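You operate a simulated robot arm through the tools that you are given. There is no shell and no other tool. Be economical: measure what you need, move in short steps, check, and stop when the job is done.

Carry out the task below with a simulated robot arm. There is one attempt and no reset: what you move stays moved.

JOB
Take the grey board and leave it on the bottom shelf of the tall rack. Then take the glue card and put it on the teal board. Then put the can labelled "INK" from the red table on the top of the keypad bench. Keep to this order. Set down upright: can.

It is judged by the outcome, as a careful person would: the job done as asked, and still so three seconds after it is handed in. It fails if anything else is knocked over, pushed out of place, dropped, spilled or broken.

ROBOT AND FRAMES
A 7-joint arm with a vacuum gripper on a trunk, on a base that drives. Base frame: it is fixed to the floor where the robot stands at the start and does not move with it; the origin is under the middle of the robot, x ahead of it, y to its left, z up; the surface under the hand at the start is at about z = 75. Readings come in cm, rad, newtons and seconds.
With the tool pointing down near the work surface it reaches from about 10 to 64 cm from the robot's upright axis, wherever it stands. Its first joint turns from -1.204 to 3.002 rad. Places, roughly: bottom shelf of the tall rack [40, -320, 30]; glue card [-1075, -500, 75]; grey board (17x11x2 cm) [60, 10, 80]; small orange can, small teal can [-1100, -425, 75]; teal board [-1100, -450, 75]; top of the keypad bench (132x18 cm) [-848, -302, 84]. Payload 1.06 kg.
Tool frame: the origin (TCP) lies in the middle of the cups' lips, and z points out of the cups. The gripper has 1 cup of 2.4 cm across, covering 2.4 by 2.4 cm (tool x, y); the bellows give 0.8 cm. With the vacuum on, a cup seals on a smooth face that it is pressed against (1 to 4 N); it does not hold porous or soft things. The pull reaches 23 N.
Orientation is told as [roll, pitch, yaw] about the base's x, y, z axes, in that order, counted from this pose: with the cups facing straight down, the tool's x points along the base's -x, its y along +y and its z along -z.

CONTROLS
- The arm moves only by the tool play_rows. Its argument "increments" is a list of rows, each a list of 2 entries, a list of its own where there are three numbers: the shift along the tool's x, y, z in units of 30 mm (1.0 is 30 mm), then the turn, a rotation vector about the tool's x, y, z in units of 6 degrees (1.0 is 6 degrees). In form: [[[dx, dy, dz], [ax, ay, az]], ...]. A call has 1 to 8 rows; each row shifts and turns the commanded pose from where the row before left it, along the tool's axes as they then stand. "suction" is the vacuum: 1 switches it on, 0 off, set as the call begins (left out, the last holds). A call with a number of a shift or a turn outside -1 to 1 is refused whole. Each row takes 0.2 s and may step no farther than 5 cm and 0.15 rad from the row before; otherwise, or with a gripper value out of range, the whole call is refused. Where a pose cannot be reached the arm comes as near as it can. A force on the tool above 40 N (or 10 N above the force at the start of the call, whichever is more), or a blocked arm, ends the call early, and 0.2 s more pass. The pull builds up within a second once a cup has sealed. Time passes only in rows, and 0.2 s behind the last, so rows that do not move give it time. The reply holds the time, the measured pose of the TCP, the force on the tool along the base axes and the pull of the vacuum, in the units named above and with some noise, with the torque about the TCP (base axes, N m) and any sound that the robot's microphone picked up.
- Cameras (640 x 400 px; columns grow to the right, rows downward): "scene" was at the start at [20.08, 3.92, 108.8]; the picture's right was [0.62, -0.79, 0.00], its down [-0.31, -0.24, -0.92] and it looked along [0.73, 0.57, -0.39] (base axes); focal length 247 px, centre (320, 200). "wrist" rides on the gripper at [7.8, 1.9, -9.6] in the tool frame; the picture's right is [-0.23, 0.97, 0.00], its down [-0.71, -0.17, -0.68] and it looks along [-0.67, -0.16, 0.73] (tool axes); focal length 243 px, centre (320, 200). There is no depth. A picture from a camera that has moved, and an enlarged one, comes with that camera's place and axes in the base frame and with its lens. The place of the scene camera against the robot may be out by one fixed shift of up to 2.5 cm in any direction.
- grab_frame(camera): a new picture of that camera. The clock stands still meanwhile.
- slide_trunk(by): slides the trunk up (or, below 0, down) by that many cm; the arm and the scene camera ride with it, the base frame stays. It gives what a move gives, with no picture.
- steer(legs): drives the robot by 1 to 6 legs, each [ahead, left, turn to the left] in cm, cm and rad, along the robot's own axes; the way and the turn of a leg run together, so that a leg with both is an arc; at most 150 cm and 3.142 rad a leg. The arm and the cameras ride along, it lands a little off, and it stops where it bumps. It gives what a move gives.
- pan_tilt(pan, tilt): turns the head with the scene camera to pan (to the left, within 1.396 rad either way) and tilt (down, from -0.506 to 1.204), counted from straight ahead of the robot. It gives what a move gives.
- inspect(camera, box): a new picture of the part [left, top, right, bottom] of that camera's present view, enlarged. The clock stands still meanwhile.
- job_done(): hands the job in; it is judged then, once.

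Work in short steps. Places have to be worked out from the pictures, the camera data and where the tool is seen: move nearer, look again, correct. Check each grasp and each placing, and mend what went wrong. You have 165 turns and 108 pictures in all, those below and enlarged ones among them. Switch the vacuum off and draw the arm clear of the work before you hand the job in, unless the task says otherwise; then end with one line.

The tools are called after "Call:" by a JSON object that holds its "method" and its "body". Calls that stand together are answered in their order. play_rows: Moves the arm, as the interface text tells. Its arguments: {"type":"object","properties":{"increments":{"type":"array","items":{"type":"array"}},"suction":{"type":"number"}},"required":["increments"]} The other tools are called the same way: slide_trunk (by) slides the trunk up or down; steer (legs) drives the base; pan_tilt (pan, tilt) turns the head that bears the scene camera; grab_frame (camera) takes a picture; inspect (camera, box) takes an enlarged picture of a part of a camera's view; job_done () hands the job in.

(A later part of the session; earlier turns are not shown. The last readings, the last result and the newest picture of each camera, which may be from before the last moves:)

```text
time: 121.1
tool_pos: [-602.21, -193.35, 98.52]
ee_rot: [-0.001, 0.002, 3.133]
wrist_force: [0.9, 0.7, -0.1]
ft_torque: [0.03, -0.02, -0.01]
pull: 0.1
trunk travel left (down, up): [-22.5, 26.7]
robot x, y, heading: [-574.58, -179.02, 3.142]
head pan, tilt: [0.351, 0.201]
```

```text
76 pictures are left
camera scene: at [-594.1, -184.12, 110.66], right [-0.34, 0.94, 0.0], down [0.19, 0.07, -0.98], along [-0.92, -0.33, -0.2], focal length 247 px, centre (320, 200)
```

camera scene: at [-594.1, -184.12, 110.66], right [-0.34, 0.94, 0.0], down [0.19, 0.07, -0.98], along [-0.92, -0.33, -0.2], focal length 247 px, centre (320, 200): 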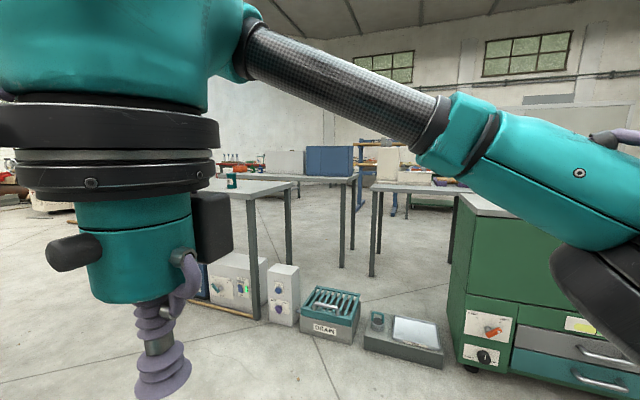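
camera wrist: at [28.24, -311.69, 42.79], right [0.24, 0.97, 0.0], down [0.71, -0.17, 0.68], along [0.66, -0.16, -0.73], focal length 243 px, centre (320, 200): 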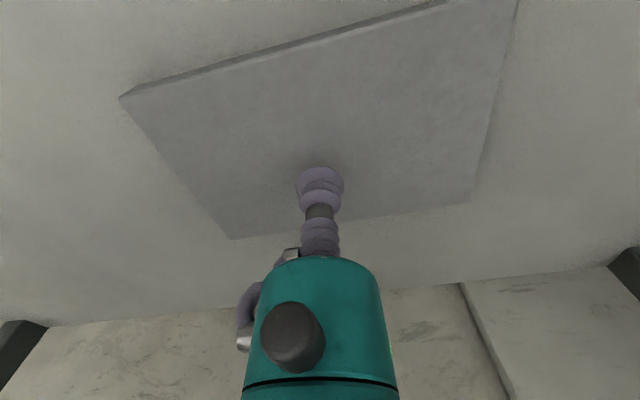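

Boxes on the floor block the aisle at x≈−715. I look left (−y) for a cross aisle.

Call:
{"method": "pan_tilt", "body": {"pan": 1.2, "tilt": 0.2}}

Call:
{"method": "grab_frame", "body": {"camera": "scene"}}

Call:
{"method": "pan_tilt", "body": {"pan": -0.9, "tilt": 0.2}}

Call:
{"method": "grab_frame", "body": {"camera": "scene"}}

```text
time: 122.2
tool_pos: [-602.27, -193.31, 98.57]
ee_rot: [0.0, 0.001, 3.134]
wrist_force: [-0.3, -0.1, 0.1]
ft_torque: [0.0, -0.01, 0.03]
pull: 0.1
trunk travel left (down, up): [-22.5, 26.7]
robot x, y, heading: [-574.25, -179.03, 3.137]
head pan, tilt: [1.201, 0.201]
```

```text
75 pictures are left
camera scene: at [-588.75, -189.63, 110.66], right [-0.93, 0.37, 0.0], down [0.07, 0.19, -0.98], along [-0.36, -0.91, -0.2], focal length 247 px, centre (320, 200)
```

scene: 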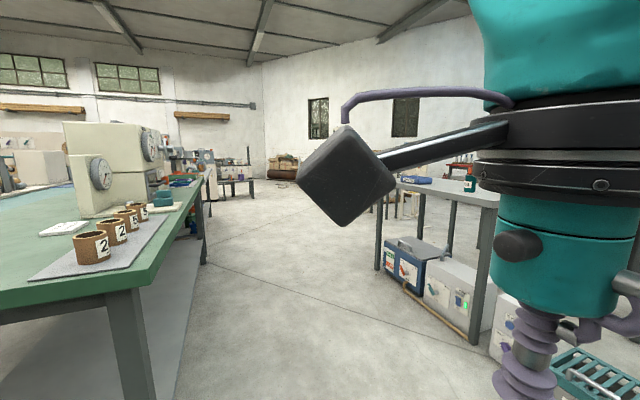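

```text
time: 124.2
tool_pos: [-602.08, -193.37, 98.49]
ee_rot: [0.0, 0.002, 3.135]
wrist_force: [-0.2, 0.1, 0.0]
ft_torque: [0.04, 0.0, 0.01]
pull: 0.1
trunk travel left (down, up): [-22.5, 26.7]
robot x, y, heading: [-574.69, -179.27, 3.13]
head pan, tilt: [-0.901, 0.201]
```

```text
74 pictures are left
camera scene: at [-591.08, -173.64, 110.66], right [0.79, 0.62, 0.0], down [0.12, -0.16, -0.98], along [-0.61, 0.77, -0.2], focal length 247 px, centre (320, 200)
```

scene: 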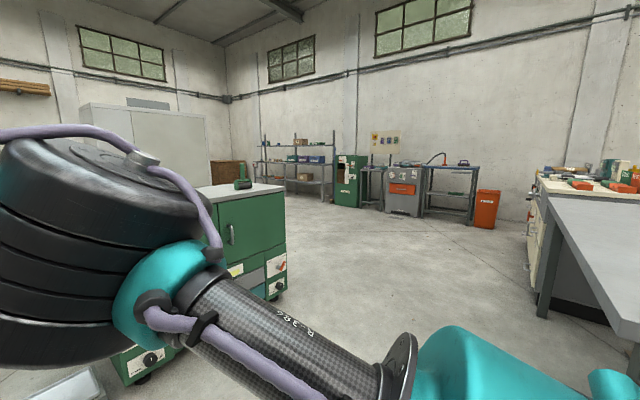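

A wide cross aisle runs along x≈−640 toward −y. I go ahead 60 cm, then strafe left 265 cm, still facing −x, and look.

Call:
{"method": "steer", "body": {"legs": [[58, 0, 0], [0, 140, 0], [0, 125, 0]]}}

Call:
{"method": "pan_tilt", "body": {"pan": 0.35, "tilt": 0.2}}

Call:
{"method": "grab_frame", "body": {"camera": "scene"}}

```text
time: 150.3
tool_pos: [-654.96, -457.47, 98.58]
ee_rot: [-0.001, 0.003, -3.106]
wrist_force: [0.0, 1.0, -0.7]
ft_torque: [0.0, -0.01, 0.01]
pull: 0.0
trunk travel left (down, up): [-22.5, 26.7]
robot x, y, heading: [-627.24, -442.17, -3.106]
head pan, tilt: [-0.901, 0.201]
```

```text
time: 151.7
tool_pos: [-654.85, -457.45, 98.52]
ee_rot: [0.0, 0.002, -3.106]
wrist_force: [-0.1, 0.5, 1.4]
ft_torque: [0.01, 0.02, 0.01]
pull: 0.1
trunk travel left (down, up): [-22.5, 26.7]
robot x, y, heading: [-627.51, -442.33, -3.108]
head pan, tilt: [0.351, 0.201]
```

```text
73 pictures are left
camera scene: at [-647.21, -447.95, 110.66], right [-0.38, 0.93, 0.0], down [0.18, 0.08, -0.98], along [-0.91, -0.37, -0.2], focal length 247 px, centre (320, 200)
```

scene: 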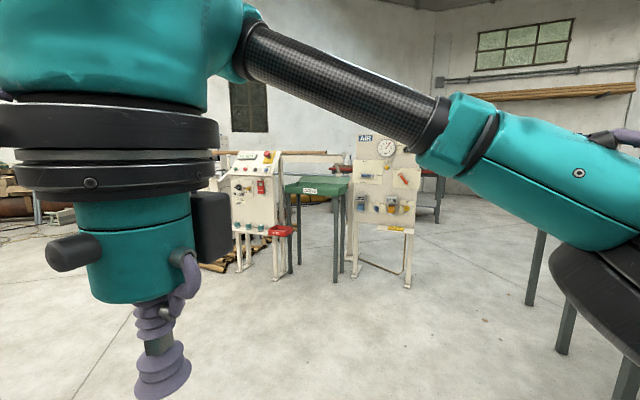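

Panels and a green table stand at x≈−840, y −470…−540. I look right for the way around and the keypad bench.

Call:
{"method": "pan_tilt", "body": {"pan": -1.15, "tilt": 0.2}}

Call:
{"method": "grab_frame", "body": {"camera": "scene"}}

Call:
{"method": "pan_tilt", "body": {"pan": 1.2, "tilt": 0.2}}

Call:
{"method": "grab_frame", "body": {"camera": "scene"}}

```text
time: 153.3
tool_pos: [-654.91, -457.45, 98.65]
ee_rot: [0.0, 0.001, -3.106]
wrist_force: [0.1, 0.7, -0.5]
ft_torque: [-0.04, 0.0, 0.02]
pull: 0.1
trunk travel left (down, up): [-22.5, 26.7]
robot x, y, heading: [-627.64, -441.97, -3.11]
head pan, tilt: [-1.15, 0.201]
```

```text
72 pictures are left
camera scene: at [-642.7, -436.07, 110.66], right [0.9, 0.44, 0.0], down [0.09, -0.18, -0.98], along [-0.43, 0.88, -0.2], focal length 247 px, centre (320, 200)
```

scene: 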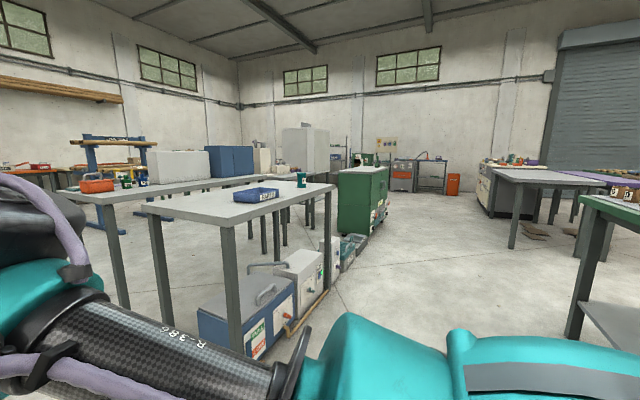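

```text
time: 155.5
tool_pos: [-654.98, -457.49, 98.45]
ee_rot: [-0.002, 0.002, -3.107]
wrist_force: [0.6, 0.9, -0.9]
ft_torque: [-0.02, -0.04, 0.02]
pull: 0.1
trunk travel left (down, up): [-22.5, 26.7]
robot x, y, heading: [-627.74, -442.64, -3.103]
head pan, tilt: [1.201, 0.201]
```

```text
71 pictures are left
camera scene: at [-641.64, -453.23, 110.66], right [-0.94, 0.33, 0.0], down [0.07, 0.19, -0.98], along [-0.32, -0.93, -0.2], focal length 247 px, centre (320, 200)
```

scene: 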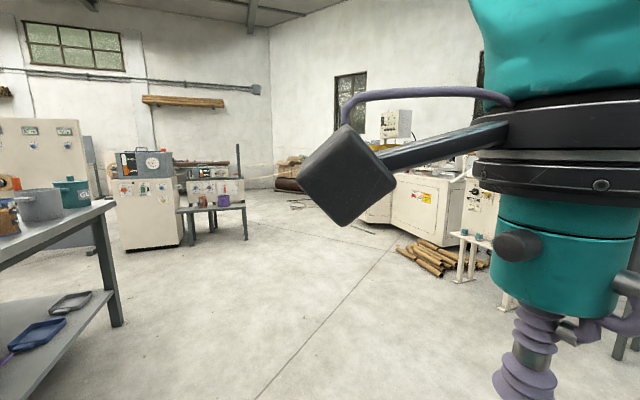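

Tables with y≥−352 lie on the right and the panels at y≤−447 on the left, leaving a ~95 cm gap to −x. To pass with the elbow leading, I turn to face −y and strafe right, looking first.

Call:
{"method": "steer", "body": {"legs": [[0, 0, 1.535], [-38, -50, 0]]}}

Call:
{"method": "pan_tilt", "body": {"pan": -1.39, "tilt": 0.25}}

Call:
{"method": "grab_frame", "body": {"camera": "scene"}}

```text
time: 164.1
tool_pos: [-663.13, -431.94, 98.57]
ee_rot: [0.001, 0.003, -1.58]
wrist_force: [0.7, 1.0, -0.9]
ft_torque: [0.02, 0.02, -0.03]
pull: 0.0
trunk travel left (down, up): [-22.5, 26.7]
robot x, y, heading: [-677.19, -404.1, -1.577]
head pan, tilt: [1.201, 0.201]
```

```text
time: 166.4
tool_pos: [-663.21, -431.94, 98.46]
ee_rot: [0.0, 0.001, -1.579]
wrist_force: [0.1, 0.1, 0.4]
ft_torque: [0.03, -0.01, 0.06]
pull: 0.0
trunk travel left (down, up): [-22.5, 26.7]
robot x, y, heading: [-677.31, -404.08, -1.576]
head pan, tilt: [-1.389, 0.25]
```

```text
70 pictures are left
camera scene: at [-685.59, -419.43, 110.21], right [-0.17, 0.98, 0.0], down [0.24, 0.04, -0.97], along [-0.95, -0.17, -0.25], focal length 247 px, centre (320, 200)
```

scene: 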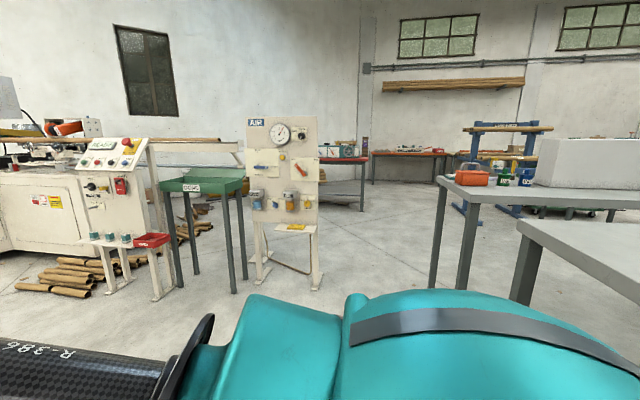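

The gap between panel (y≈−450) and table corner (y≈−362) is ~88 cm; the robot at y≈−404 fits. Strafe right 130 cm and check the landing.

Call:
{"method": "steer", "body": {"legs": [[2, -130, 0]]}}

Call:
{"method": "grab_frame", "body": {"camera": "scene"}}

```text
time: 178.1
tool_pos: [-794.24, -434.04, 98.51]
ee_rot: [0.0, 0.002, -1.563]
wrist_force: [-0.5, 0.9, 0.2]
ft_torque: [0.01, 0.01, 0.01]
pull: 0.0
trunk travel left (down, up): [-22.5, 26.7]
robot x, y, heading: [-808.87, -406.26, -1.565]
head pan, tilt: [-1.389, 0.25]
```

```text
69 pictures are left
camera scene: at [-816.86, -421.86, 110.21], right [-0.19, 0.98, 0.0], down [0.24, 0.05, -0.97], along [-0.95, -0.18, -0.25], focal length 247 px, centre (320, 200)
```

scene: 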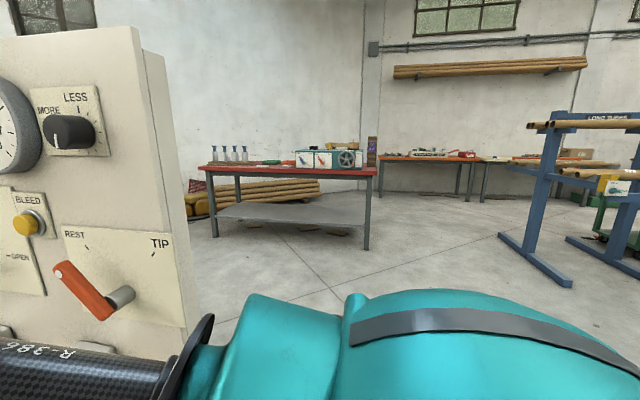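

Margin to the panel edge (y≈−451) is ~10 cm. I back 4 cm and strafe 120 cm past the panels.

Call:
{"method": "steer", "body": {"legs": [[-4, -30, 0], [0, -90, 0]]}}

Call:
{"method": "grab_frame", "body": {"camera": "scene"}}

```text
time: 189.2
tool_pos: [-913.35, -431.52, 98.51]
ee_rot: [0.001, 0.002, -1.552]
wrist_force: [-0.4, 0.3, 0.2]
ft_torque: [-0.03, 0.0, -0.03]
pull: 0.0
trunk travel left (down, up): [-22.5, 26.7]
robot x, y, heading: [-928.03, -403.83, -1.548]
head pan, tilt: [-1.389, 0.25]
```

```text
68 pictures are left
camera scene: at [-936.23, -419.6, 110.21], right [-0.2, 0.98, 0.0], down [0.24, 0.05, -0.97], along [-0.95, -0.19, -0.25], focal length 247 px, centre (320, 200)
```

scene: 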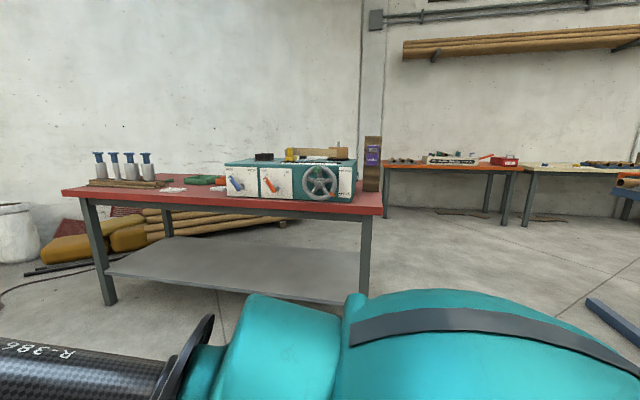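

The red table stands ahead, front edge roughly from (−1050,−589) to (−1086,−418). I zoom in.

Call:
{"method": "inspect", "body": {"camera": "scene", "box": [60, 130, 400, 230]}}

```text
1.88 times, centred on (230, 180) of scene
camera zoom: at [-936.23, -419.6, 110.21], right [-0.2, 0.98, 0.0], down [0.24, 0.05, -0.97], along [-0.95, -0.19, -0.25], focal length 466 px, centre (489, 238)
```

zoom: 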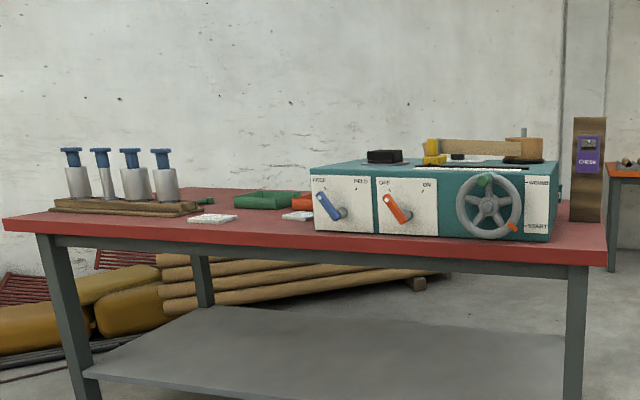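

The items sit on this red table around a teal machine. I move in front of it, turn to face the table (heading ≈ −2.93), and look from above.

Call:
{"method": "steer", "body": {"legs": [[0, -50, 0], [66, 0, 0], [0, 0, -1.386]]}}

Call:
{"method": "pan_tilt", "body": {"pan": 0.1, "tilt": 0.35}}

Call:
{"method": "grab_frame", "body": {"camera": "scene"}}

Call:
{"method": "grab_frame", "body": {"camera": "wrist"}}

```text
time: 200.6
tool_pos: [-1000.19, -490.2, 98.54]
ee_rot: [0.0, 0.002, -2.912]
wrist_force: [0.8, 0.6, 0.1]
ft_torque: [-0.01, 0.02, -0.02]
pull: 0.0
trunk travel left (down, up): [-22.5, 26.7]
robot x, y, heading: [-976.69, -469.93, -2.914]
head pan, tilt: [-1.389, 0.25]
```

```text
time: 202.2
tool_pos: [-1000.34, -490.2, 98.52]
ee_rot: [0.0, 0.002, -2.912]
wrist_force: [0.4, -0.3, 0.4]
ft_torque: [0.0, -0.01, 0.0]
pull: 0.1
trunk travel left (down, up): [-22.5, 26.7]
robot x, y, heading: [-976.56, -470.11, -2.913]
head pan, tilt: [0.099, 0.351]
```

```text
66 pictures are left
camera scene: at [-996.02, -477.55, 109.26], right [-0.32, 0.95, 0.0], down [0.33, 0.11, -0.94], along [-0.89, -0.3, -0.34], focal length 247 px, centre (320, 200)
```

scene: 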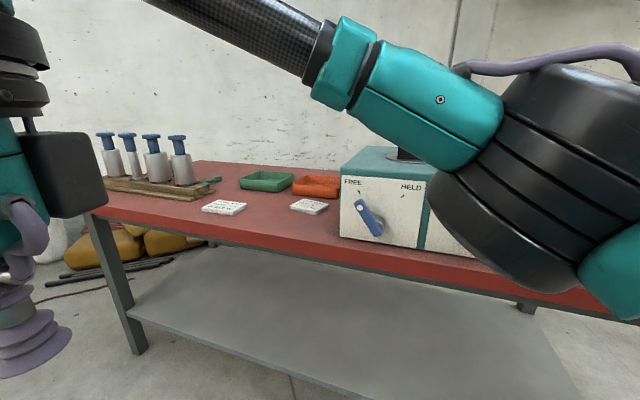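

```text
65 pictures are left
camera wrist: at [-992.29, -490.24, 108.08], right [-0.01, -1.0, 0.0], down [-0.73, 0.01, 0.68], along [-0.68, 0.01, -0.73], focal length 243 px, centre (320, 200)
```

wrist: 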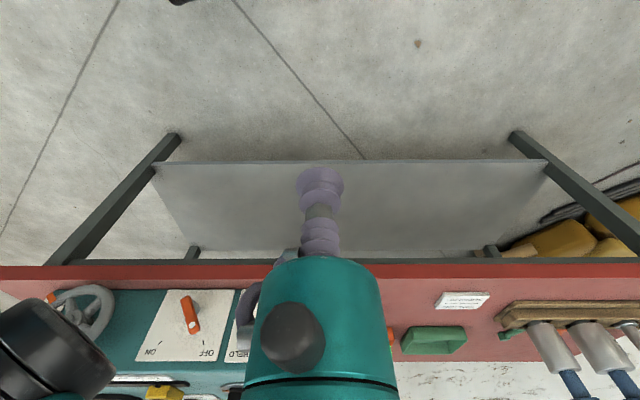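

Two white cards lie on the table, near (−1064,−538) and (−1074,−508). I zoom in to read them.

Call:
{"method": "inspect", "body": {"camera": "scene", "box": [180, 160, 360, 260]}}

Call:
{"method": "pan_tilt", "body": {"pan": -0.6, "tilt": 0.5}}

Call:
{"method": "grab_frame", "body": {"camera": "scene"}}

```text
3.56 times, centred on (270, 210) of scene
camera zoom: at [-996.02, -477.55, 109.26], right [-0.32, 0.95, 0.0], down [0.33, 0.11, -0.94], along [-0.89, -0.3, -0.34], focal length 880 px, centre (498, 164)
```

zoom: 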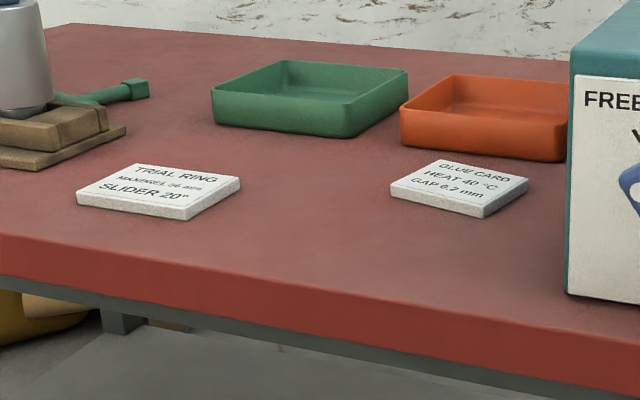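

```text
time: 203.3
tool_pos: [-1000.39, -490.24, 98.52]
ee_rot: [0.0, 0.003, -2.912]
wrist_force: [0.2, -0.1, 0.7]
ft_torque: [0.0, 0.0, -0.02]
pull: 0.0
trunk travel left (down, up): [-22.5, 26.7]
robot x, y, heading: [-976.47, -470.06, -2.914]
head pan, tilt: [-0.6, 0.499]
```

```text
63 pictures are left
camera scene: at [-995.7, -471.25, 107.9], right [0.36, 0.93, 0.0], down [0.45, -0.17, -0.88], along [-0.82, 0.32, -0.48], focal length 247 px, centre (320, 200)
```

scene: 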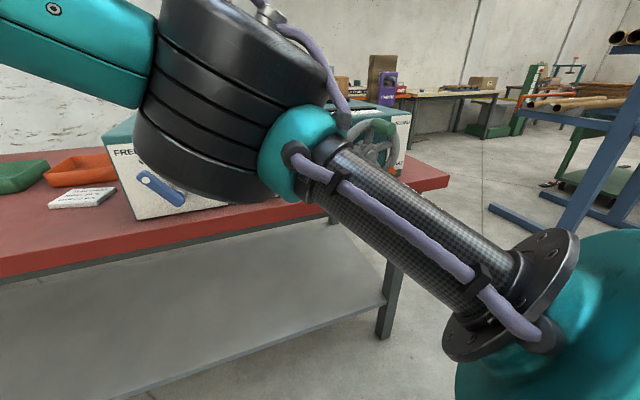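

The nearer-right card reads "GLUE CARD" (≈ −1074, −508). To find the teal board and cans I raise the trunk and strafe right for a view over the machine.

Call:
{"method": "slide_trunk", "body": {"by": 26}}

Call:
{"method": "steer", "body": {"legs": [[0, -55, 0]]}}

Call:
{"method": "pan_tilt", "body": {"pan": 0.15, "tilt": 0.6}}

Call:
{"method": "grab_frame", "body": {"camera": "scene"}}

Call:
{"method": "grab_frame", "body": {"camera": "wrist"}}

```text
time: 206.0
tool_pos: [-1000.39, -490.2, 124.53]
ee_rot: [-0.001, 0.003, -2.913]
wrist_force: [0.1, 0.1, -0.6]
ft_torque: [0.01, -0.02, 0.01]
pull: 0.1
trunk travel left (down, up): [-48.5, 0.7]
robot x, y, heading: [-976.45, -469.82, -2.914]
head pan, tilt: [-0.6, 0.499]
```

```text
time: 211.3
tool_pos: [-1012.99, -436.31, 124.6]
ee_rot: [0.0, 0.001, -2.92]
wrist_force: [0.1, -0.2, 0.4]
ft_torque: [-0.02, -0.02, 0.0]
pull: 0.0
trunk travel left (down, up): [-48.5, 0.7]
robot x, y, heading: [-988.81, -416.31, -2.917]
head pan, tilt: [-0.6, 0.499]
```

```text
time: 212.4
tool_pos: [-1012.9, -436.36, 124.56]
ee_rot: [-0.002, 0.0, -2.92]
wrist_force: [0.5, -0.6, -0.3]
ft_torque: [-0.01, 0.0, -0.03]
pull: 0.0
trunk travel left (down, up): [-48.5, 0.7]
robot x, y, heading: [-988.85, -415.96, -2.914]
head pan, tilt: [0.15, 0.6]
```

```text
62 pictures are left
camera scene: at [-997.23, -421.48, 134.33], right [-0.36, 0.93, 0.0], down [0.53, 0.21, -0.83], along [-0.77, -0.3, -0.56], focal length 247 px, centre (320, 200)
```

scene: 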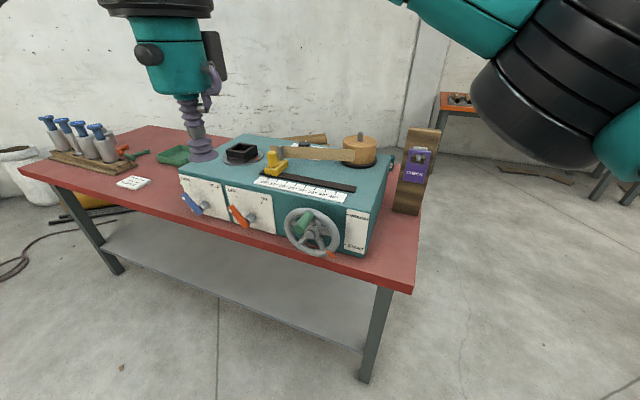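

```text
61 pictures are left
camera wrist: at [-1004.87, -436.37, 134.08], right [-0.02, -1.0, 0.0], down [-0.73, 0.01, 0.68], along [-0.68, 0.01, -0.73], focal length 243 px, centre (320, 200)
```

wrist: 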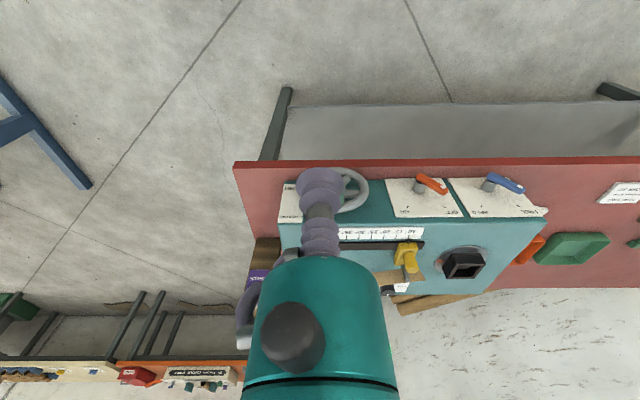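

I zoom in on the machine and right end of the table to identify the teal board and cans.

Call:
{"method": "inspect", "body": {"camera": "scene", "box": [180, 115, 450, 270]}}

Call:
{"method": "inspect", "body": {"camera": "scene", "box": [20, 100, 200, 200]}}

```text
2.37 times, centred on (315, 192) of scene
camera zoom: at [-997.23, -421.48, 134.33], right [-0.36, 0.93, 0.0], down [0.53, 0.21, -0.83], along [-0.77, -0.3, -0.56], focal length 586 px, centre (332, 218)
```

zoom: 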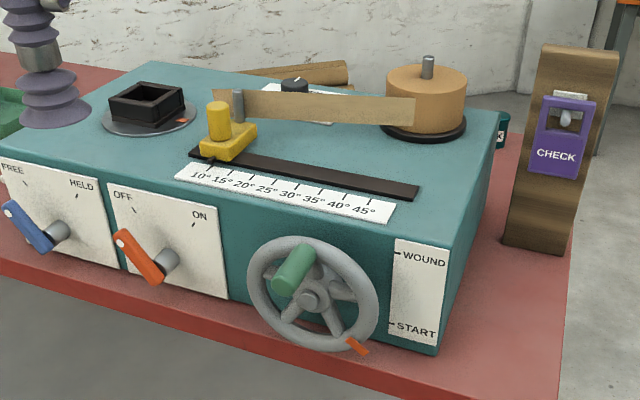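

```text
3.56 times, centred on (110, 150) of scene
camera zoom: at [-997.23, -421.48, 134.33], right [-0.36, 0.93, 0.0], down [0.53, 0.21, -0.83], along [-0.77, -0.3, -0.56], focal length 880 px, centre (1067, 378)
```

zoom: 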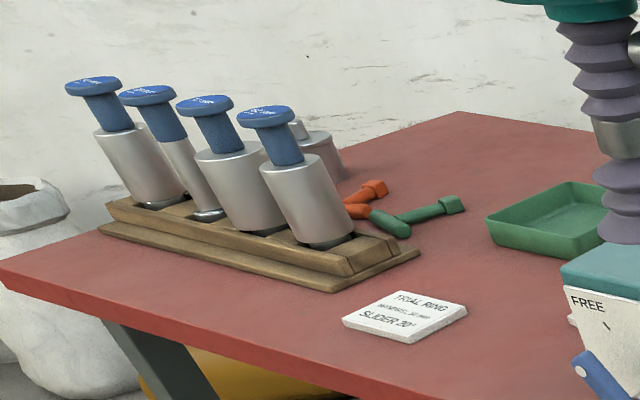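

A teal can ending "…K" peeks out behind the machine's right-rear corner. I go around to the table's right end to see the area behind the machine.

Call:
{"method": "steer", "body": {"legs": [[0, -55, 0], [45, 0, 0]]}}

Call:
{"method": "pan_tilt", "body": {"pan": 0.75, "tilt": 0.6}}

Call:
{"method": "grab_frame", "body": {"camera": "scene"}}

```text
time: 220.1
tool_pos: [-1069.28, -393.39, 124.64]
ee_rot: [0.0, 0.002, -2.907]
wrist_force: [-0.1, 0.3, 0.1]
ft_torque: [0.0, 0.01, 0.01]
pull: 0.1
trunk travel left (down, up): [-48.5, 0.7]
robot x, y, heading: [-1045.74, -373.1, -2.908]
head pan, tilt: [0.15, 0.6]
```

```text
time: 221.1
tool_pos: [-1069.31, -393.26, 124.52]
ee_rot: [-0.001, 0.001, -2.908]
wrist_force: [0.1, 0.7, -0.4]
ft_torque: [0.05, 0.03, -0.04]
pull: 0.1
trunk travel left (down, up): [-48.5, 0.7]
robot x, y, heading: [-1045.87, -372.83, -2.909]
head pan, tilt: [0.75, 0.6]
```

```text
58 pictures are left
camera scene: at [-1050.51, -382.37, 134.33], right [-0.83, 0.55, 0.0], down [0.31, 0.47, -0.83], along [-0.46, -0.69, -0.56], focal length 247 px, centre (320, 200)
```

scene: 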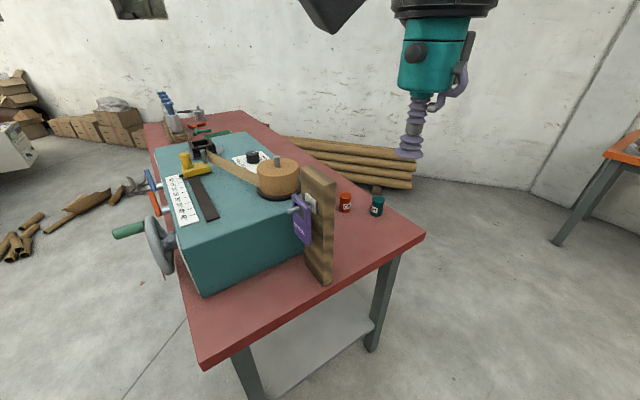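

Two small cans are visible at the rear right corner. I zoom in to read labels and see the machine's top.

Call:
{"method": "inspect", "body": {"camera": "scene", "box": [310, 175, 410, 235]}}

Call:
{"method": "inspect", "body": {"camera": "scene", "box": [130, 110, 350, 250]}}

```text
6.40 times, centred on (360, 205) of scene
camera zoom: at [-1050.51, -382.37, 134.33], right [-0.83, 0.55, 0.0], down [0.31, 0.47, -0.83], along [-0.46, -0.69, -0.56], focal length 1584 px, centre (64, 168)
```

zoom: 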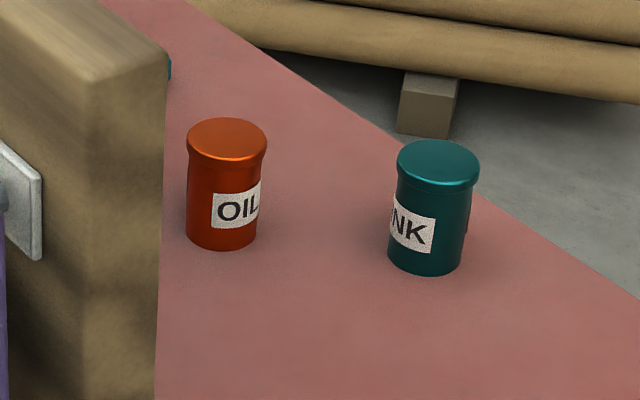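

```text
2.86 times, centred on (240, 180) of scene
camera zoom: at [-1050.51, -382.37, 134.33], right [-0.83, 0.55, 0.0], down [0.31, 0.47, -0.83], along [-0.46, -0.69, -0.56], focal length 707 px, centre (549, 257)
```

zoom: 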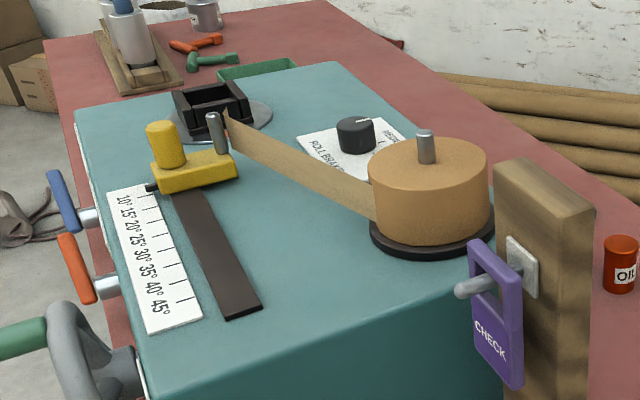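

The teal can is INK. Something teal also peeks out behind the machine near (−1111,−460), perhaps the teal board. I shift right and ahead to look along the back of the machine.

Call:
{"method": "steer", "body": {"legs": [[0, -15, -0.23], [42, 0, 0]]}}

Call:
{"method": "pan_tilt", "body": {"pan": 1.38, "tilt": 0.6}}

Call:
{"method": "grab_frame", "body": {"camera": "scene"}}

```text
time: 225.2
tool_pos: [-1117.63, -372.59, 124.54]
ee_rot: [-0.001, 0.002, -3.136]
wrist_force: [0.4, 1.0, 0.3]
ft_torque: [0.0, -0.03, 0.03]
pull: 0.0
trunk travel left (down, up): [-48.5, 0.7]
robot x, y, heading: [-1089.91, -357.77, -3.134]
head pan, tilt: [0.75, 0.6]
```

```text
time: 226.3
tool_pos: [-1117.61, -372.8, 124.62]
ee_rot: [-0.001, 0.002, -3.136]
wrist_force: [0.0, 0.3, 0.2]
ft_torque: [0.02, -0.01, -0.01]
pull: 0.0
trunk travel left (down, up): [-48.5, 0.7]
robot x, y, heading: [-1089.92, -358.19, -3.135]
head pan, tilt: [1.381, 0.6]
```

```text
55 pictures are left
camera scene: at [-1091.64, -368.78, 134.33], right [-0.98, 0.18, 0.0], down [0.1, 0.56, -0.83], along [-0.15, -0.81, -0.56], focal length 247 px, centre (320, 200)
```

scene: 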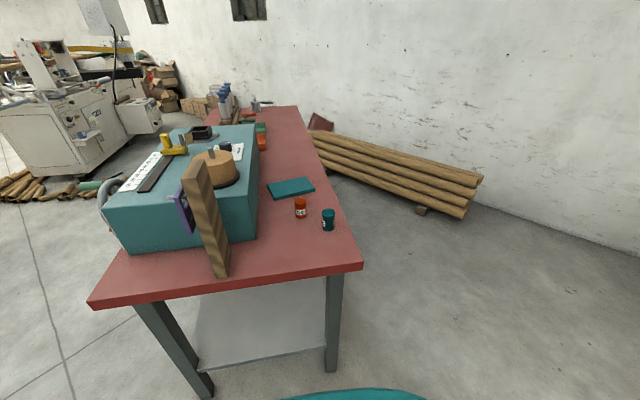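

The teal board (a flat plate) lies behind the machine at ≈(−1096,−464), OIL at (−1098,−446), INK at (−1107,−437). I'll take the glue card from the front first: drive back, strafe along the front to y≈−530.

Call:
{"method": "steer", "body": {"legs": [[-105, 0, 0], [0, 120, 0], [0, 50, 0]]}}

Call:
{"method": "pan_tilt", "body": {"pan": -0.1, "tilt": 0.7}}

Call:
{"method": "grab_frame", "body": {"camera": "scene"}}

```text
time: 246.5
tool_pos: [-1008.4, -539.53, 124.56]
ee_rot: [0.0, 0.002, -3.137]
wrist_force: [0.1, -0.3, -0.1]
ft_torque: [0.01, -0.02, 0.01]
pull: 0.1
trunk travel left (down, up): [-48.5, 0.7]
robot x, y, heading: [-980.42, -525.38, -3.139]
head pan, tilt: [1.381, 0.6]
```

```text
time: 248.1
tool_pos: [-1008.24, -539.59, 124.53]
ee_rot: [0.002, 0.002, -3.138]
wrist_force: [0.7, -0.4, -0.9]
ft_torque: [0.02, -0.03, -0.02]
pull: 0.0
trunk travel left (down, up): [-48.5, 0.7]
robot x, y, heading: [-980.57, -525.49, -3.135]
head pan, tilt: [-0.099, 0.7]
```

```text
54 pictures are left
camera scene: at [-989.11, -526.1, 133.47], right [0.09, 1.0, 0.0], down [0.64, -0.06, -0.77], along [-0.76, 0.07, -0.64], focal length 247 px, centre (320, 200)
```

scene: 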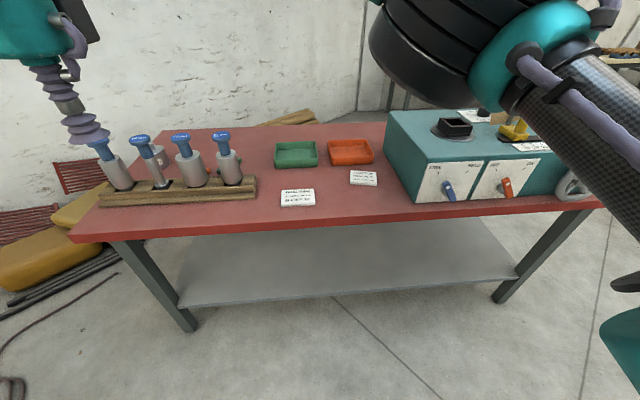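

Glue card ≈ (−1071,−501,76); machine's left side at y≈−487. I drive ahead 36 cm, lower the trunk a little and bring the tool over the card at safe height.

Call:
{"method": "steer", "body": {"legs": [[35, 0, 0]]}}

Call:
{"method": "slide_trunk", "body": {"by": -6}}

Call:
{"method": "play_rows", "body": {"increments": [[[-0.6, -1, 0], [0, 0, 0]], [[-0.6, -1, 0], [0, 0, 0]], [[-0.5, -1, 0.3], [0, 0, 0]], [[-0.5, -1, 0.6], [0, 0, 0]], [[-0.5, -1, 0.8], [0, 0, 0]], [[-0.5, -1, 0.8], [0, 0, 0]], [[-0.3, -1, 0.8], [0, 0, 0]], [[-0.3, -1, 0.8], [0, 0, 0]]]}}

Call:
{"method": "play_rows", "body": {"increments": [[[-0.3, -1, 0.8], [0, 0, 0]], [[-0.3, -1, 0.8], [0, 0, 0]], [[-0.3, -1, 0.6], [0, 0, 0]], [[-0.3, -0.6, 0.6], [0, 0, 0]]]}}

Call:
{"method": "grab_frame", "body": {"camera": "wrist"}}

Call:
{"method": "grab_frame", "body": {"camera": "scene"}}

```text
time: 250.3
tool_pos: [-1043.06, -539.56, 124.44]
ee_rot: [0.0, 0.002, -3.137]
wrist_force: [-0.5, 0.4, -0.2]
ft_torque: [0.01, -0.03, 0.01]
pull: 0.0
trunk travel left (down, up): [-48.5, 0.7]
robot x, y, heading: [-1015.17, -525.38, -3.139]
head pan, tilt: [-0.099, 0.7]
```

```text
time: 251.3
tool_pos: [-1043.0, -539.64, 118.57]
ee_rot: [0.001, -0.002, -3.139]
wrist_force: [0.6, -0.6, -0.6]
ft_torque: [-0.02, 0.02, 0.04]
pull: 0.1
trunk travel left (down, up): [-42.5, 6.7]
robot x, y, heading: [-1015.11, -525.62, -3.136]
head pan, tilt: [-0.099, 0.7]
```

```text
time: 253.1
tool_pos: [-1054.63, -515.44, 106.35]
ee_rot: [-0.002, 0.003, -3.138]
wrist_force: [-1.3, -0.3, 0.1]
ft_torque: [0.0, -0.01, 0.0]
pull: 0.2
trunk travel left (down, up): [-42.5, 6.7]
robot x, y, heading: [-1015.36, -525.51, -3.14]
head pan, tilt: [-0.099, 0.7]
```

```text
time: 254.1
tool_pos: [-1058.11, -504.67, 97.85]
ee_rot: [0.002, 0.001, -3.139]
wrist_force: [-0.9, -0.9, -0.3]
ft_torque: [0.02, 0.01, 0.01]
pull: 0.0
trunk travel left (down, up): [-42.5, 6.7]
robot x, y, heading: [-1015.11, -525.56, -3.138]
head pan, tilt: [-0.099, 0.7]
```

```text
53 pictures are left
camera wrist: at [-1050.21, -506.51, 107.32], right [-0.23, -0.97, 0.0], down [-0.71, 0.17, 0.68], along [-0.67, 0.16, -0.73], focal length 243 px, centre (320, 200)
```

wrist: 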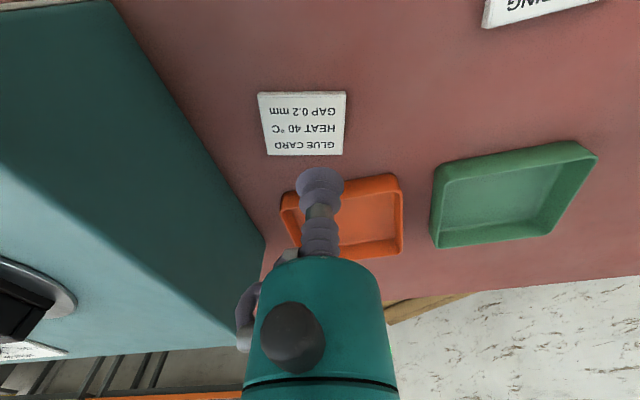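

```text
52 pictures are left
camera scene: at [-1028.92, -526.26, 126.75], right [0.1, 1.0, 0.0], down [0.64, -0.06, -0.76], along [-0.76, 0.07, -0.64], focal length 247 px, centre (320, 200)
```

scene: 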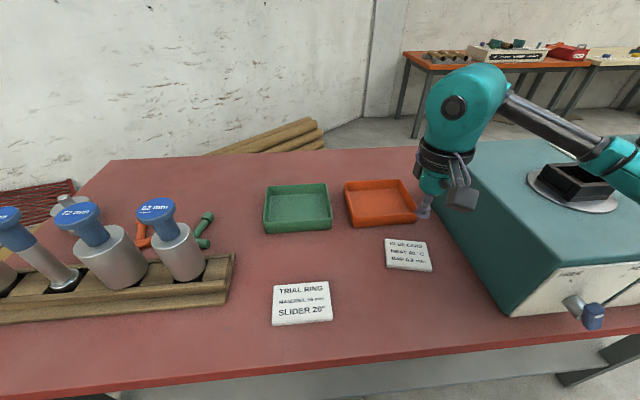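

Card center ≈ (−1065,−500.7). The forearm is over the machine, so I check its clearance before descending.

Call:
{"method": "pan_tilt", "body": {"pan": -0.75, "tilt": 0.6}}

Call:
{"method": "grab_frame", "body": {"camera": "scene"}}

```text
time: 255.2
tool_pos: [-1057.99, -504.82, 97.89]
ee_rot: [-0.001, 0.001, -3.137]
wrist_force: [0.6, -0.7, 0.5]
ft_torque: [0.01, 0.01, 0.0]
pull: 0.1
trunk travel left (down, up): [-42.5, 6.7]
robot x, y, heading: [-1015.39, -525.04, -3.14]
head pan, tilt: [-0.75, 0.6]
```

```text
51 pictures are left
camera scene: at [-1026.96, -521.09, 127.61], right [0.68, 0.73, 0.0], down [0.42, -0.38, -0.83], along [-0.61, 0.56, -0.57], focal length 247 px, centre (320, 200)
```

scene: 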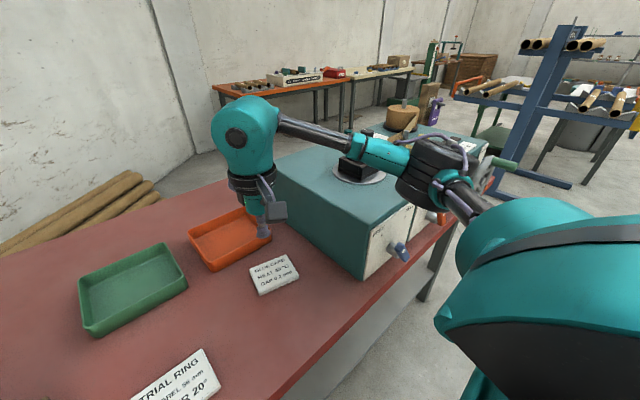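

Elbow is just in front of the machine at z≈104, and it barely lowers when the tool descends. For margin I raise the trunk 5 cm, then move over the card and descend to ~z 81.

Call:
{"method": "slide_trunk", "body": {"by": 5}}

Call:
{"method": "play_rows", "body": {"increments": [[[-0.6, -0.3, 0.8], [0, 0, 0]], [[-0.6, -0.35, 0.8], [0, 0, 0]], [[-0.6, -0.35, 0.8], [0, 0, 0]], [[-0.5, -0.35, 0.8], [0, 0, 0]], [[0, 0, 0.8], [0, 0, 0]], [[0, 0, 0.8], [0, 0, 0]]]}}

Call:
{"method": "grab_frame", "body": {"camera": "scene"}}

Call:
{"method": "grab_frame", "body": {"camera": "wrist"}}

```text
time: 256.1
tool_pos: [-1058.07, -504.87, 102.78]
ee_rot: [0.001, 0.003, -3.139]
wrist_force: [0.2, 0.2, -0.2]
ft_torque: [0.02, -0.01, 0.01]
pull: 0.0
trunk travel left (down, up): [-47.5, 1.7]
robot x, y, heading: [-1014.98, -524.82, -3.14]
head pan, tilt: [-0.75, 0.6]
```

```text
time: 257.5
tool_pos: [-1065.01, -500.74, 88.36]
ee_rot: [0.002, 0.001, -3.138]
wrist_force: [-0.6, 0.1, 0.9]
ft_torque: [0.0, 0.03, -0.02]
pull: 0.0
trunk travel left (down, up): [-47.5, 1.7]
robot x, y, heading: [-1014.9, -525.5, -3.136]
head pan, tilt: [-0.75, 0.6]
```

```text
50 pictures are left
camera scene: at [-1022.9, -521.06, 133.35], right [0.68, 0.73, 0.0], down [0.41, -0.38, -0.83], along [-0.61, 0.56, -0.56], focal length 247 px, centre (320, 200)
```

scene: 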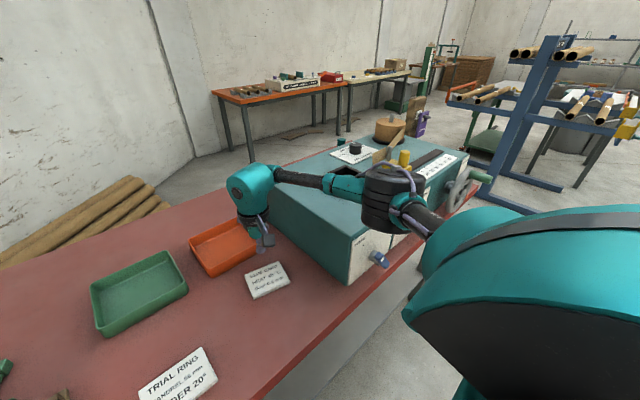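

```text
49 pictures are left
camera wrist: at [-1057.23, -502.51, 97.95], right [-0.23, -0.97, 0.0], down [-0.71, 0.17, 0.68], along [-0.67, 0.16, -0.73], focal length 243 px, centre (320, 200)
```

wrist: 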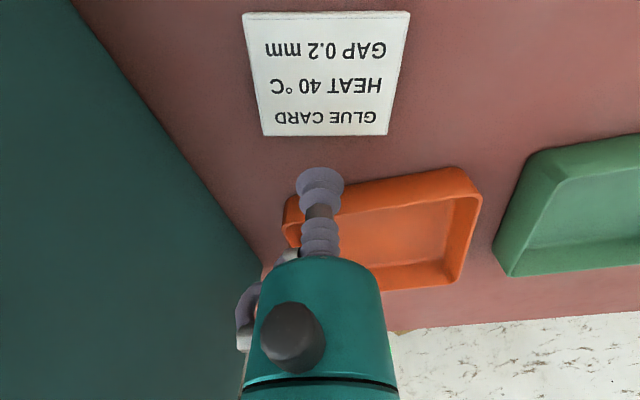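

Card center ≈ (−1063.8,−501.5). I correct slightly and descend with suction on.

Call:
{"method": "play_rows", "body": {"increments": [[[0.4, 0.27, 0.7], [0, 0, 0]], [[0, 0, 0.8], [0, 0, 0]], [[0, 0, 0.7], [0, 0, 0]], [[0, 0, 0.6], [0, 0, 0]], [[0, 0, 0.3], [0, 0, 0]]], "suction": 1}}

Call:
{"method": "grab_frame", "body": {"camera": "scene"}}

```text
time: 258.7
tool_pos: [-1064.0, -501.62, 80.37]
ee_rot: [0.007, -0.012, 3.14]
wrist_force: [6.1, 0.9, 27.5]
ft_torque: [0.07, 0.03, -0.04]
pull: 23.4
trunk travel left (down, up): [-47.5, 1.7]
robot x, y, heading: [-1015.07, -525.04, -3.136]
head pan, tilt: [-0.75, 0.6]
stopped in row 5: the force on the tool passed its limit at 46 N (the readings are from after the stop); the commanded pose is now the measured one
```

```text
48 pictures are left
camera scene: at [-1022.58, -521.11, 133.41], right [0.68, 0.73, 0.0], down [0.41, -0.38, -0.83], along [-0.61, 0.56, -0.56], focal length 247 px, centre (320, 200)
```

scene: 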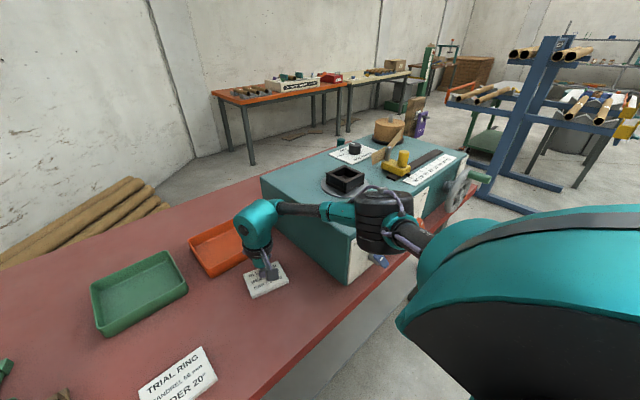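

Sealed (pull 23.4) at card top z≈80.4. I lift straight up.

Call:
{"method": "play_rows", "body": {"increments": [[[0, 0, -0.2], [0, 0, 0]], [[0, 0, -0.4], [0, 0, 0]], [[0, 0, -0.7], [0, 0, 0]], [[0, 0, -0.9], [0, 0, 0]], [[0, 0, -1], [0, 0, 0]], [[0.3, 0.3, -1], [0, 0, 0]], [[0.4, 0.5, -1], [0, 0, 0]], [[0.4, 0.8, -1], [0, 0, 0]]]}}

Call:
{"method": "grab_frame", "body": {"camera": "wrist"}}

```text
time: 260.5
tool_pos: [-1060.55, -506.2, 98.41]
ee_rot: [0.003, -0.003, 3.14]
wrist_force: [-0.6, 0.2, -0.1]
ft_torque: [-0.01, 0.02, 0.02]
pull: 22.8
trunk travel left (down, up): [-47.5, 1.7]
robot x, y, heading: [-1015.25, -525.04, -3.138]
head pan, tilt: [-0.75, 0.6]
```

```text
47 pictures are left
camera wrist: at [-1052.63, -508.01, 107.85], right [-0.24, -0.97, 0.0], down [-0.71, 0.17, 0.69], along [-0.67, 0.16, -0.73], focal length 243 px, centre (320, 200)
```

wrist: 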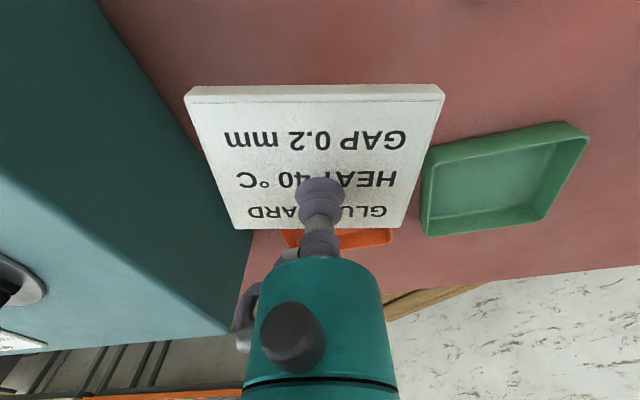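

Card held. I rise and fold the arm back to the travel pose.

Call:
{"method": "play_rows", "body": {"increments": [[[0.2, 0.3, -1], [0, 0, 0]], [[0.2, 0.5, -1], [0, 0, 0]], [[0.3, 0.8, -1], [0, 0, 0]], [[0.5, 1, -1], [0, 0, 0]], [[0.5, 1, -1], [0, 0, 0]], [[0.6, 1, -0.8], [0, 0, 0]], [[0.6, 1, -0.8], [0, 0, 0]], [[0.6, 1, -0.8], [0, 0, 0]]]}}

Call:
{"method": "play_rows", "body": {"increments": [[[0.6, 1, -0.6], [0, 0, 0]], [[0.6, 1, -0.6], [0, 0, 0]], [[0.6, 1, 0], [0, 0, 0]], [[0.4, 1, 0], [0, 0, 0]]]}}

Call:
{"method": "steer", "body": {"legs": [[-45, 0, 0], [0, -110, 0], [0, -65, 0]]}}

Call:
{"method": "pan_tilt", "body": {"pan": 0.1, "tilt": 0.5}}

Call:
{"method": "grab_frame", "body": {"camera": "scene"}}

```text
time: 262.3
tool_pos: [-1049.8, -526.09, 120.69]
ee_rot: [0.005, -0.005, 3.142]
wrist_force: [0.0, 0.2, -0.4]
ft_torque: [0.0, -0.02, 0.0]
pull: 22.8
trunk travel left (down, up): [-47.5, 1.7]
robot x, y, heading: [-1015.3, -524.99, -3.14]
head pan, tilt: [-0.75, 0.6]
```

```text
time: 263.3
tool_pos: [-1043.29, -538.13, 124.1]
ee_rot: [0.004, -0.004, 3.141]
wrist_force: [0.4, -0.4, -0.2]
ft_torque: [0.04, 0.01, 0.0]
pull: 23.1
trunk travel left (down, up): [-47.5, 1.7]
robot x, y, heading: [-1015.66, -525.01, -3.136]
head pan, tilt: [-0.75, 0.6]
```

```text
time: 281.1
tool_pos: [-999.09, -364.87, 123.98]
ee_rot: [0.007, -0.004, 3.141]
wrist_force: [0.0, 0.3, -1.3]
ft_torque: [-0.01, 0.02, -0.02]
pull: 22.9
trunk travel left (down, up): [-47.5, 1.7]
robot x, y, heading: [-970.66, -352.38, -3.139]
head pan, tilt: [-0.75, 0.6]
```

```text
time: 282.3
tool_pos: [-999.1, -364.86, 124.05]
ee_rot: [0.004, -0.006, 3.14]
wrist_force: [0.4, 0.4, -0.5]
ft_torque: [-0.01, -0.02, -0.02]
pull: 22.8
trunk travel left (down, up): [-47.5, 1.7]
robot x, y, heading: [-971.32, -352.45, -3.14]
head pan, tilt: [0.099, 0.499]
```

```text
46 pictures are left
camera scene: at [-981.12, -354.84, 134.26], right [-0.1, 0.99, 0.0], down [0.48, 0.05, -0.88], along [-0.87, -0.09, -0.48], focal length 247 px, centre (320, 200)
```

scene: 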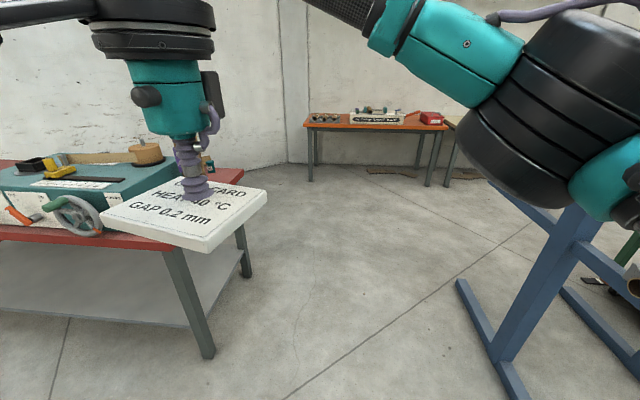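

The lane between table end (y −416) and the blue rack (y>−280) is clear at y≈−365. I drive ahead to x≈−1180, behind the table line.

Call:
{"method": "steer", "body": {"legs": [[105, 12, 0], [105, 0, 0]]}}

Call:
{"method": "pan_tilt", "body": {"pan": 1.0, "tilt": 0.5}}

Call:
{"method": "grab_frame", "body": {"camera": "scene"}}

```text
time: 292.9
tool_pos: [-1212.37, -372.56, 124.18]
ee_rot: [0.003, -0.003, 3.112]
wrist_force: [0.4, -0.3, -0.7]
ft_torque: [0.0, 0.0, 0.0]
pull: 22.6
trunk travel left (down, up): [-47.5, 1.7]
robot x, y, heading: [-1183.45, -360.57, 3.114]
head pan, tilt: [0.099, 0.499]
```

```text
time: 294.1
tool_pos: [-1212.4, -372.6, 124.1]
ee_rot: [0.005, -0.005, 3.112]
wrist_force: [-1.2, 0.5, -0.2]
ft_torque: [-0.01, -0.01, 0.02]
pull: 22.9
trunk travel left (down, up): [-47.5, 1.7]
robot x, y, heading: [-1183.78, -360.5, 3.117]
head pan, tilt: [1.0, 0.499]
```

```text
45 pictures are left
camera scene: at [-1190.17, -369.93, 134.27], right [-0.83, 0.56, 0.0], down [0.27, 0.4, -0.88], along [-0.49, -0.73, -0.48], focal length 247 px, centre (320, 200)
```

scene: 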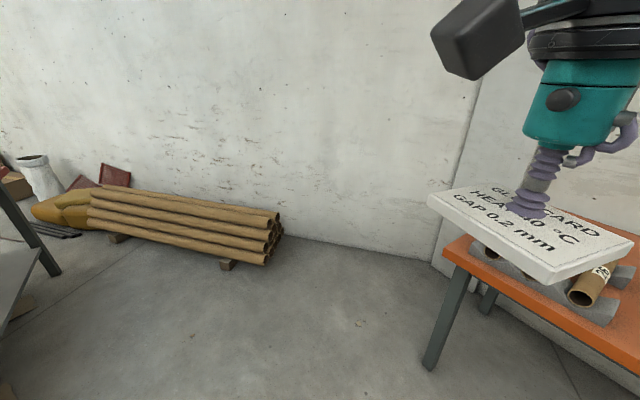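

I turn around to face +x and strafe right (−y) to stand behind the table opposite the teal board.

Call:
{"method": "steer", "body": {"legs": [[0, 0, 3.13], [0, -85, 0]]}}

Call:
{"method": "pan_tilt", "body": {"pan": 0.0, "tilt": 0.6}}

Call:
{"method": "grab_frame", "body": {"camera": "scene"}}

```text
time: 309.3
tool_pos: [-1157.88, -434.28, 124.07]
ee_rot: [0.005, -0.006, -0.036]
wrist_force: [-0.4, -0.7, -0.2]
ft_torque: [-0.02, -0.01, -0.01]
pull: 23.2
trunk travel left (down, up): [-47.5, 1.7]
robot x, y, heading: [-1186.5, -445.76, -0.032]
head pan, tilt: [1.0, 0.499]
```

```text
time: 310.6
tool_pos: [-1157.8, -434.35, 124.07]
ee_rot: [0.004, -0.005, -0.036]
wrist_force: [-0.4, -0.2, -0.1]
ft_torque: [0.01, 0.02, -0.02]
pull: 22.9
trunk travel left (down, up): [-47.5, 1.7]
robot x, y, heading: [-1186.69, -445.97, -0.032]
head pan, tilt: [0.0, 0.6]
```

```text
44 pictures are left
camera scene: at [-1174.62, -448.16, 133.36], right [-0.03, -1.0, 0.0], down [-0.56, 0.02, -0.83], along [0.82, -0.03, -0.56], focal length 247 px, centre (320, 200)
```

scene: 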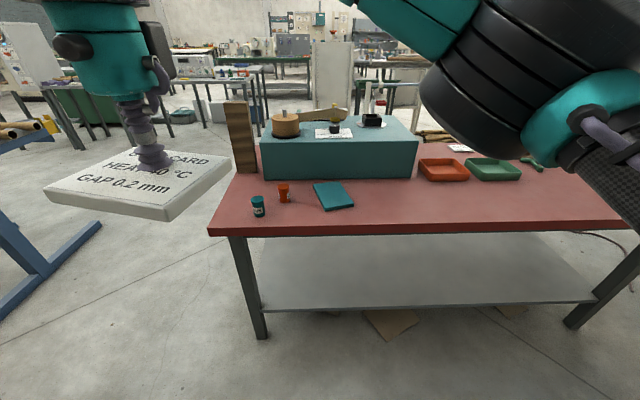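

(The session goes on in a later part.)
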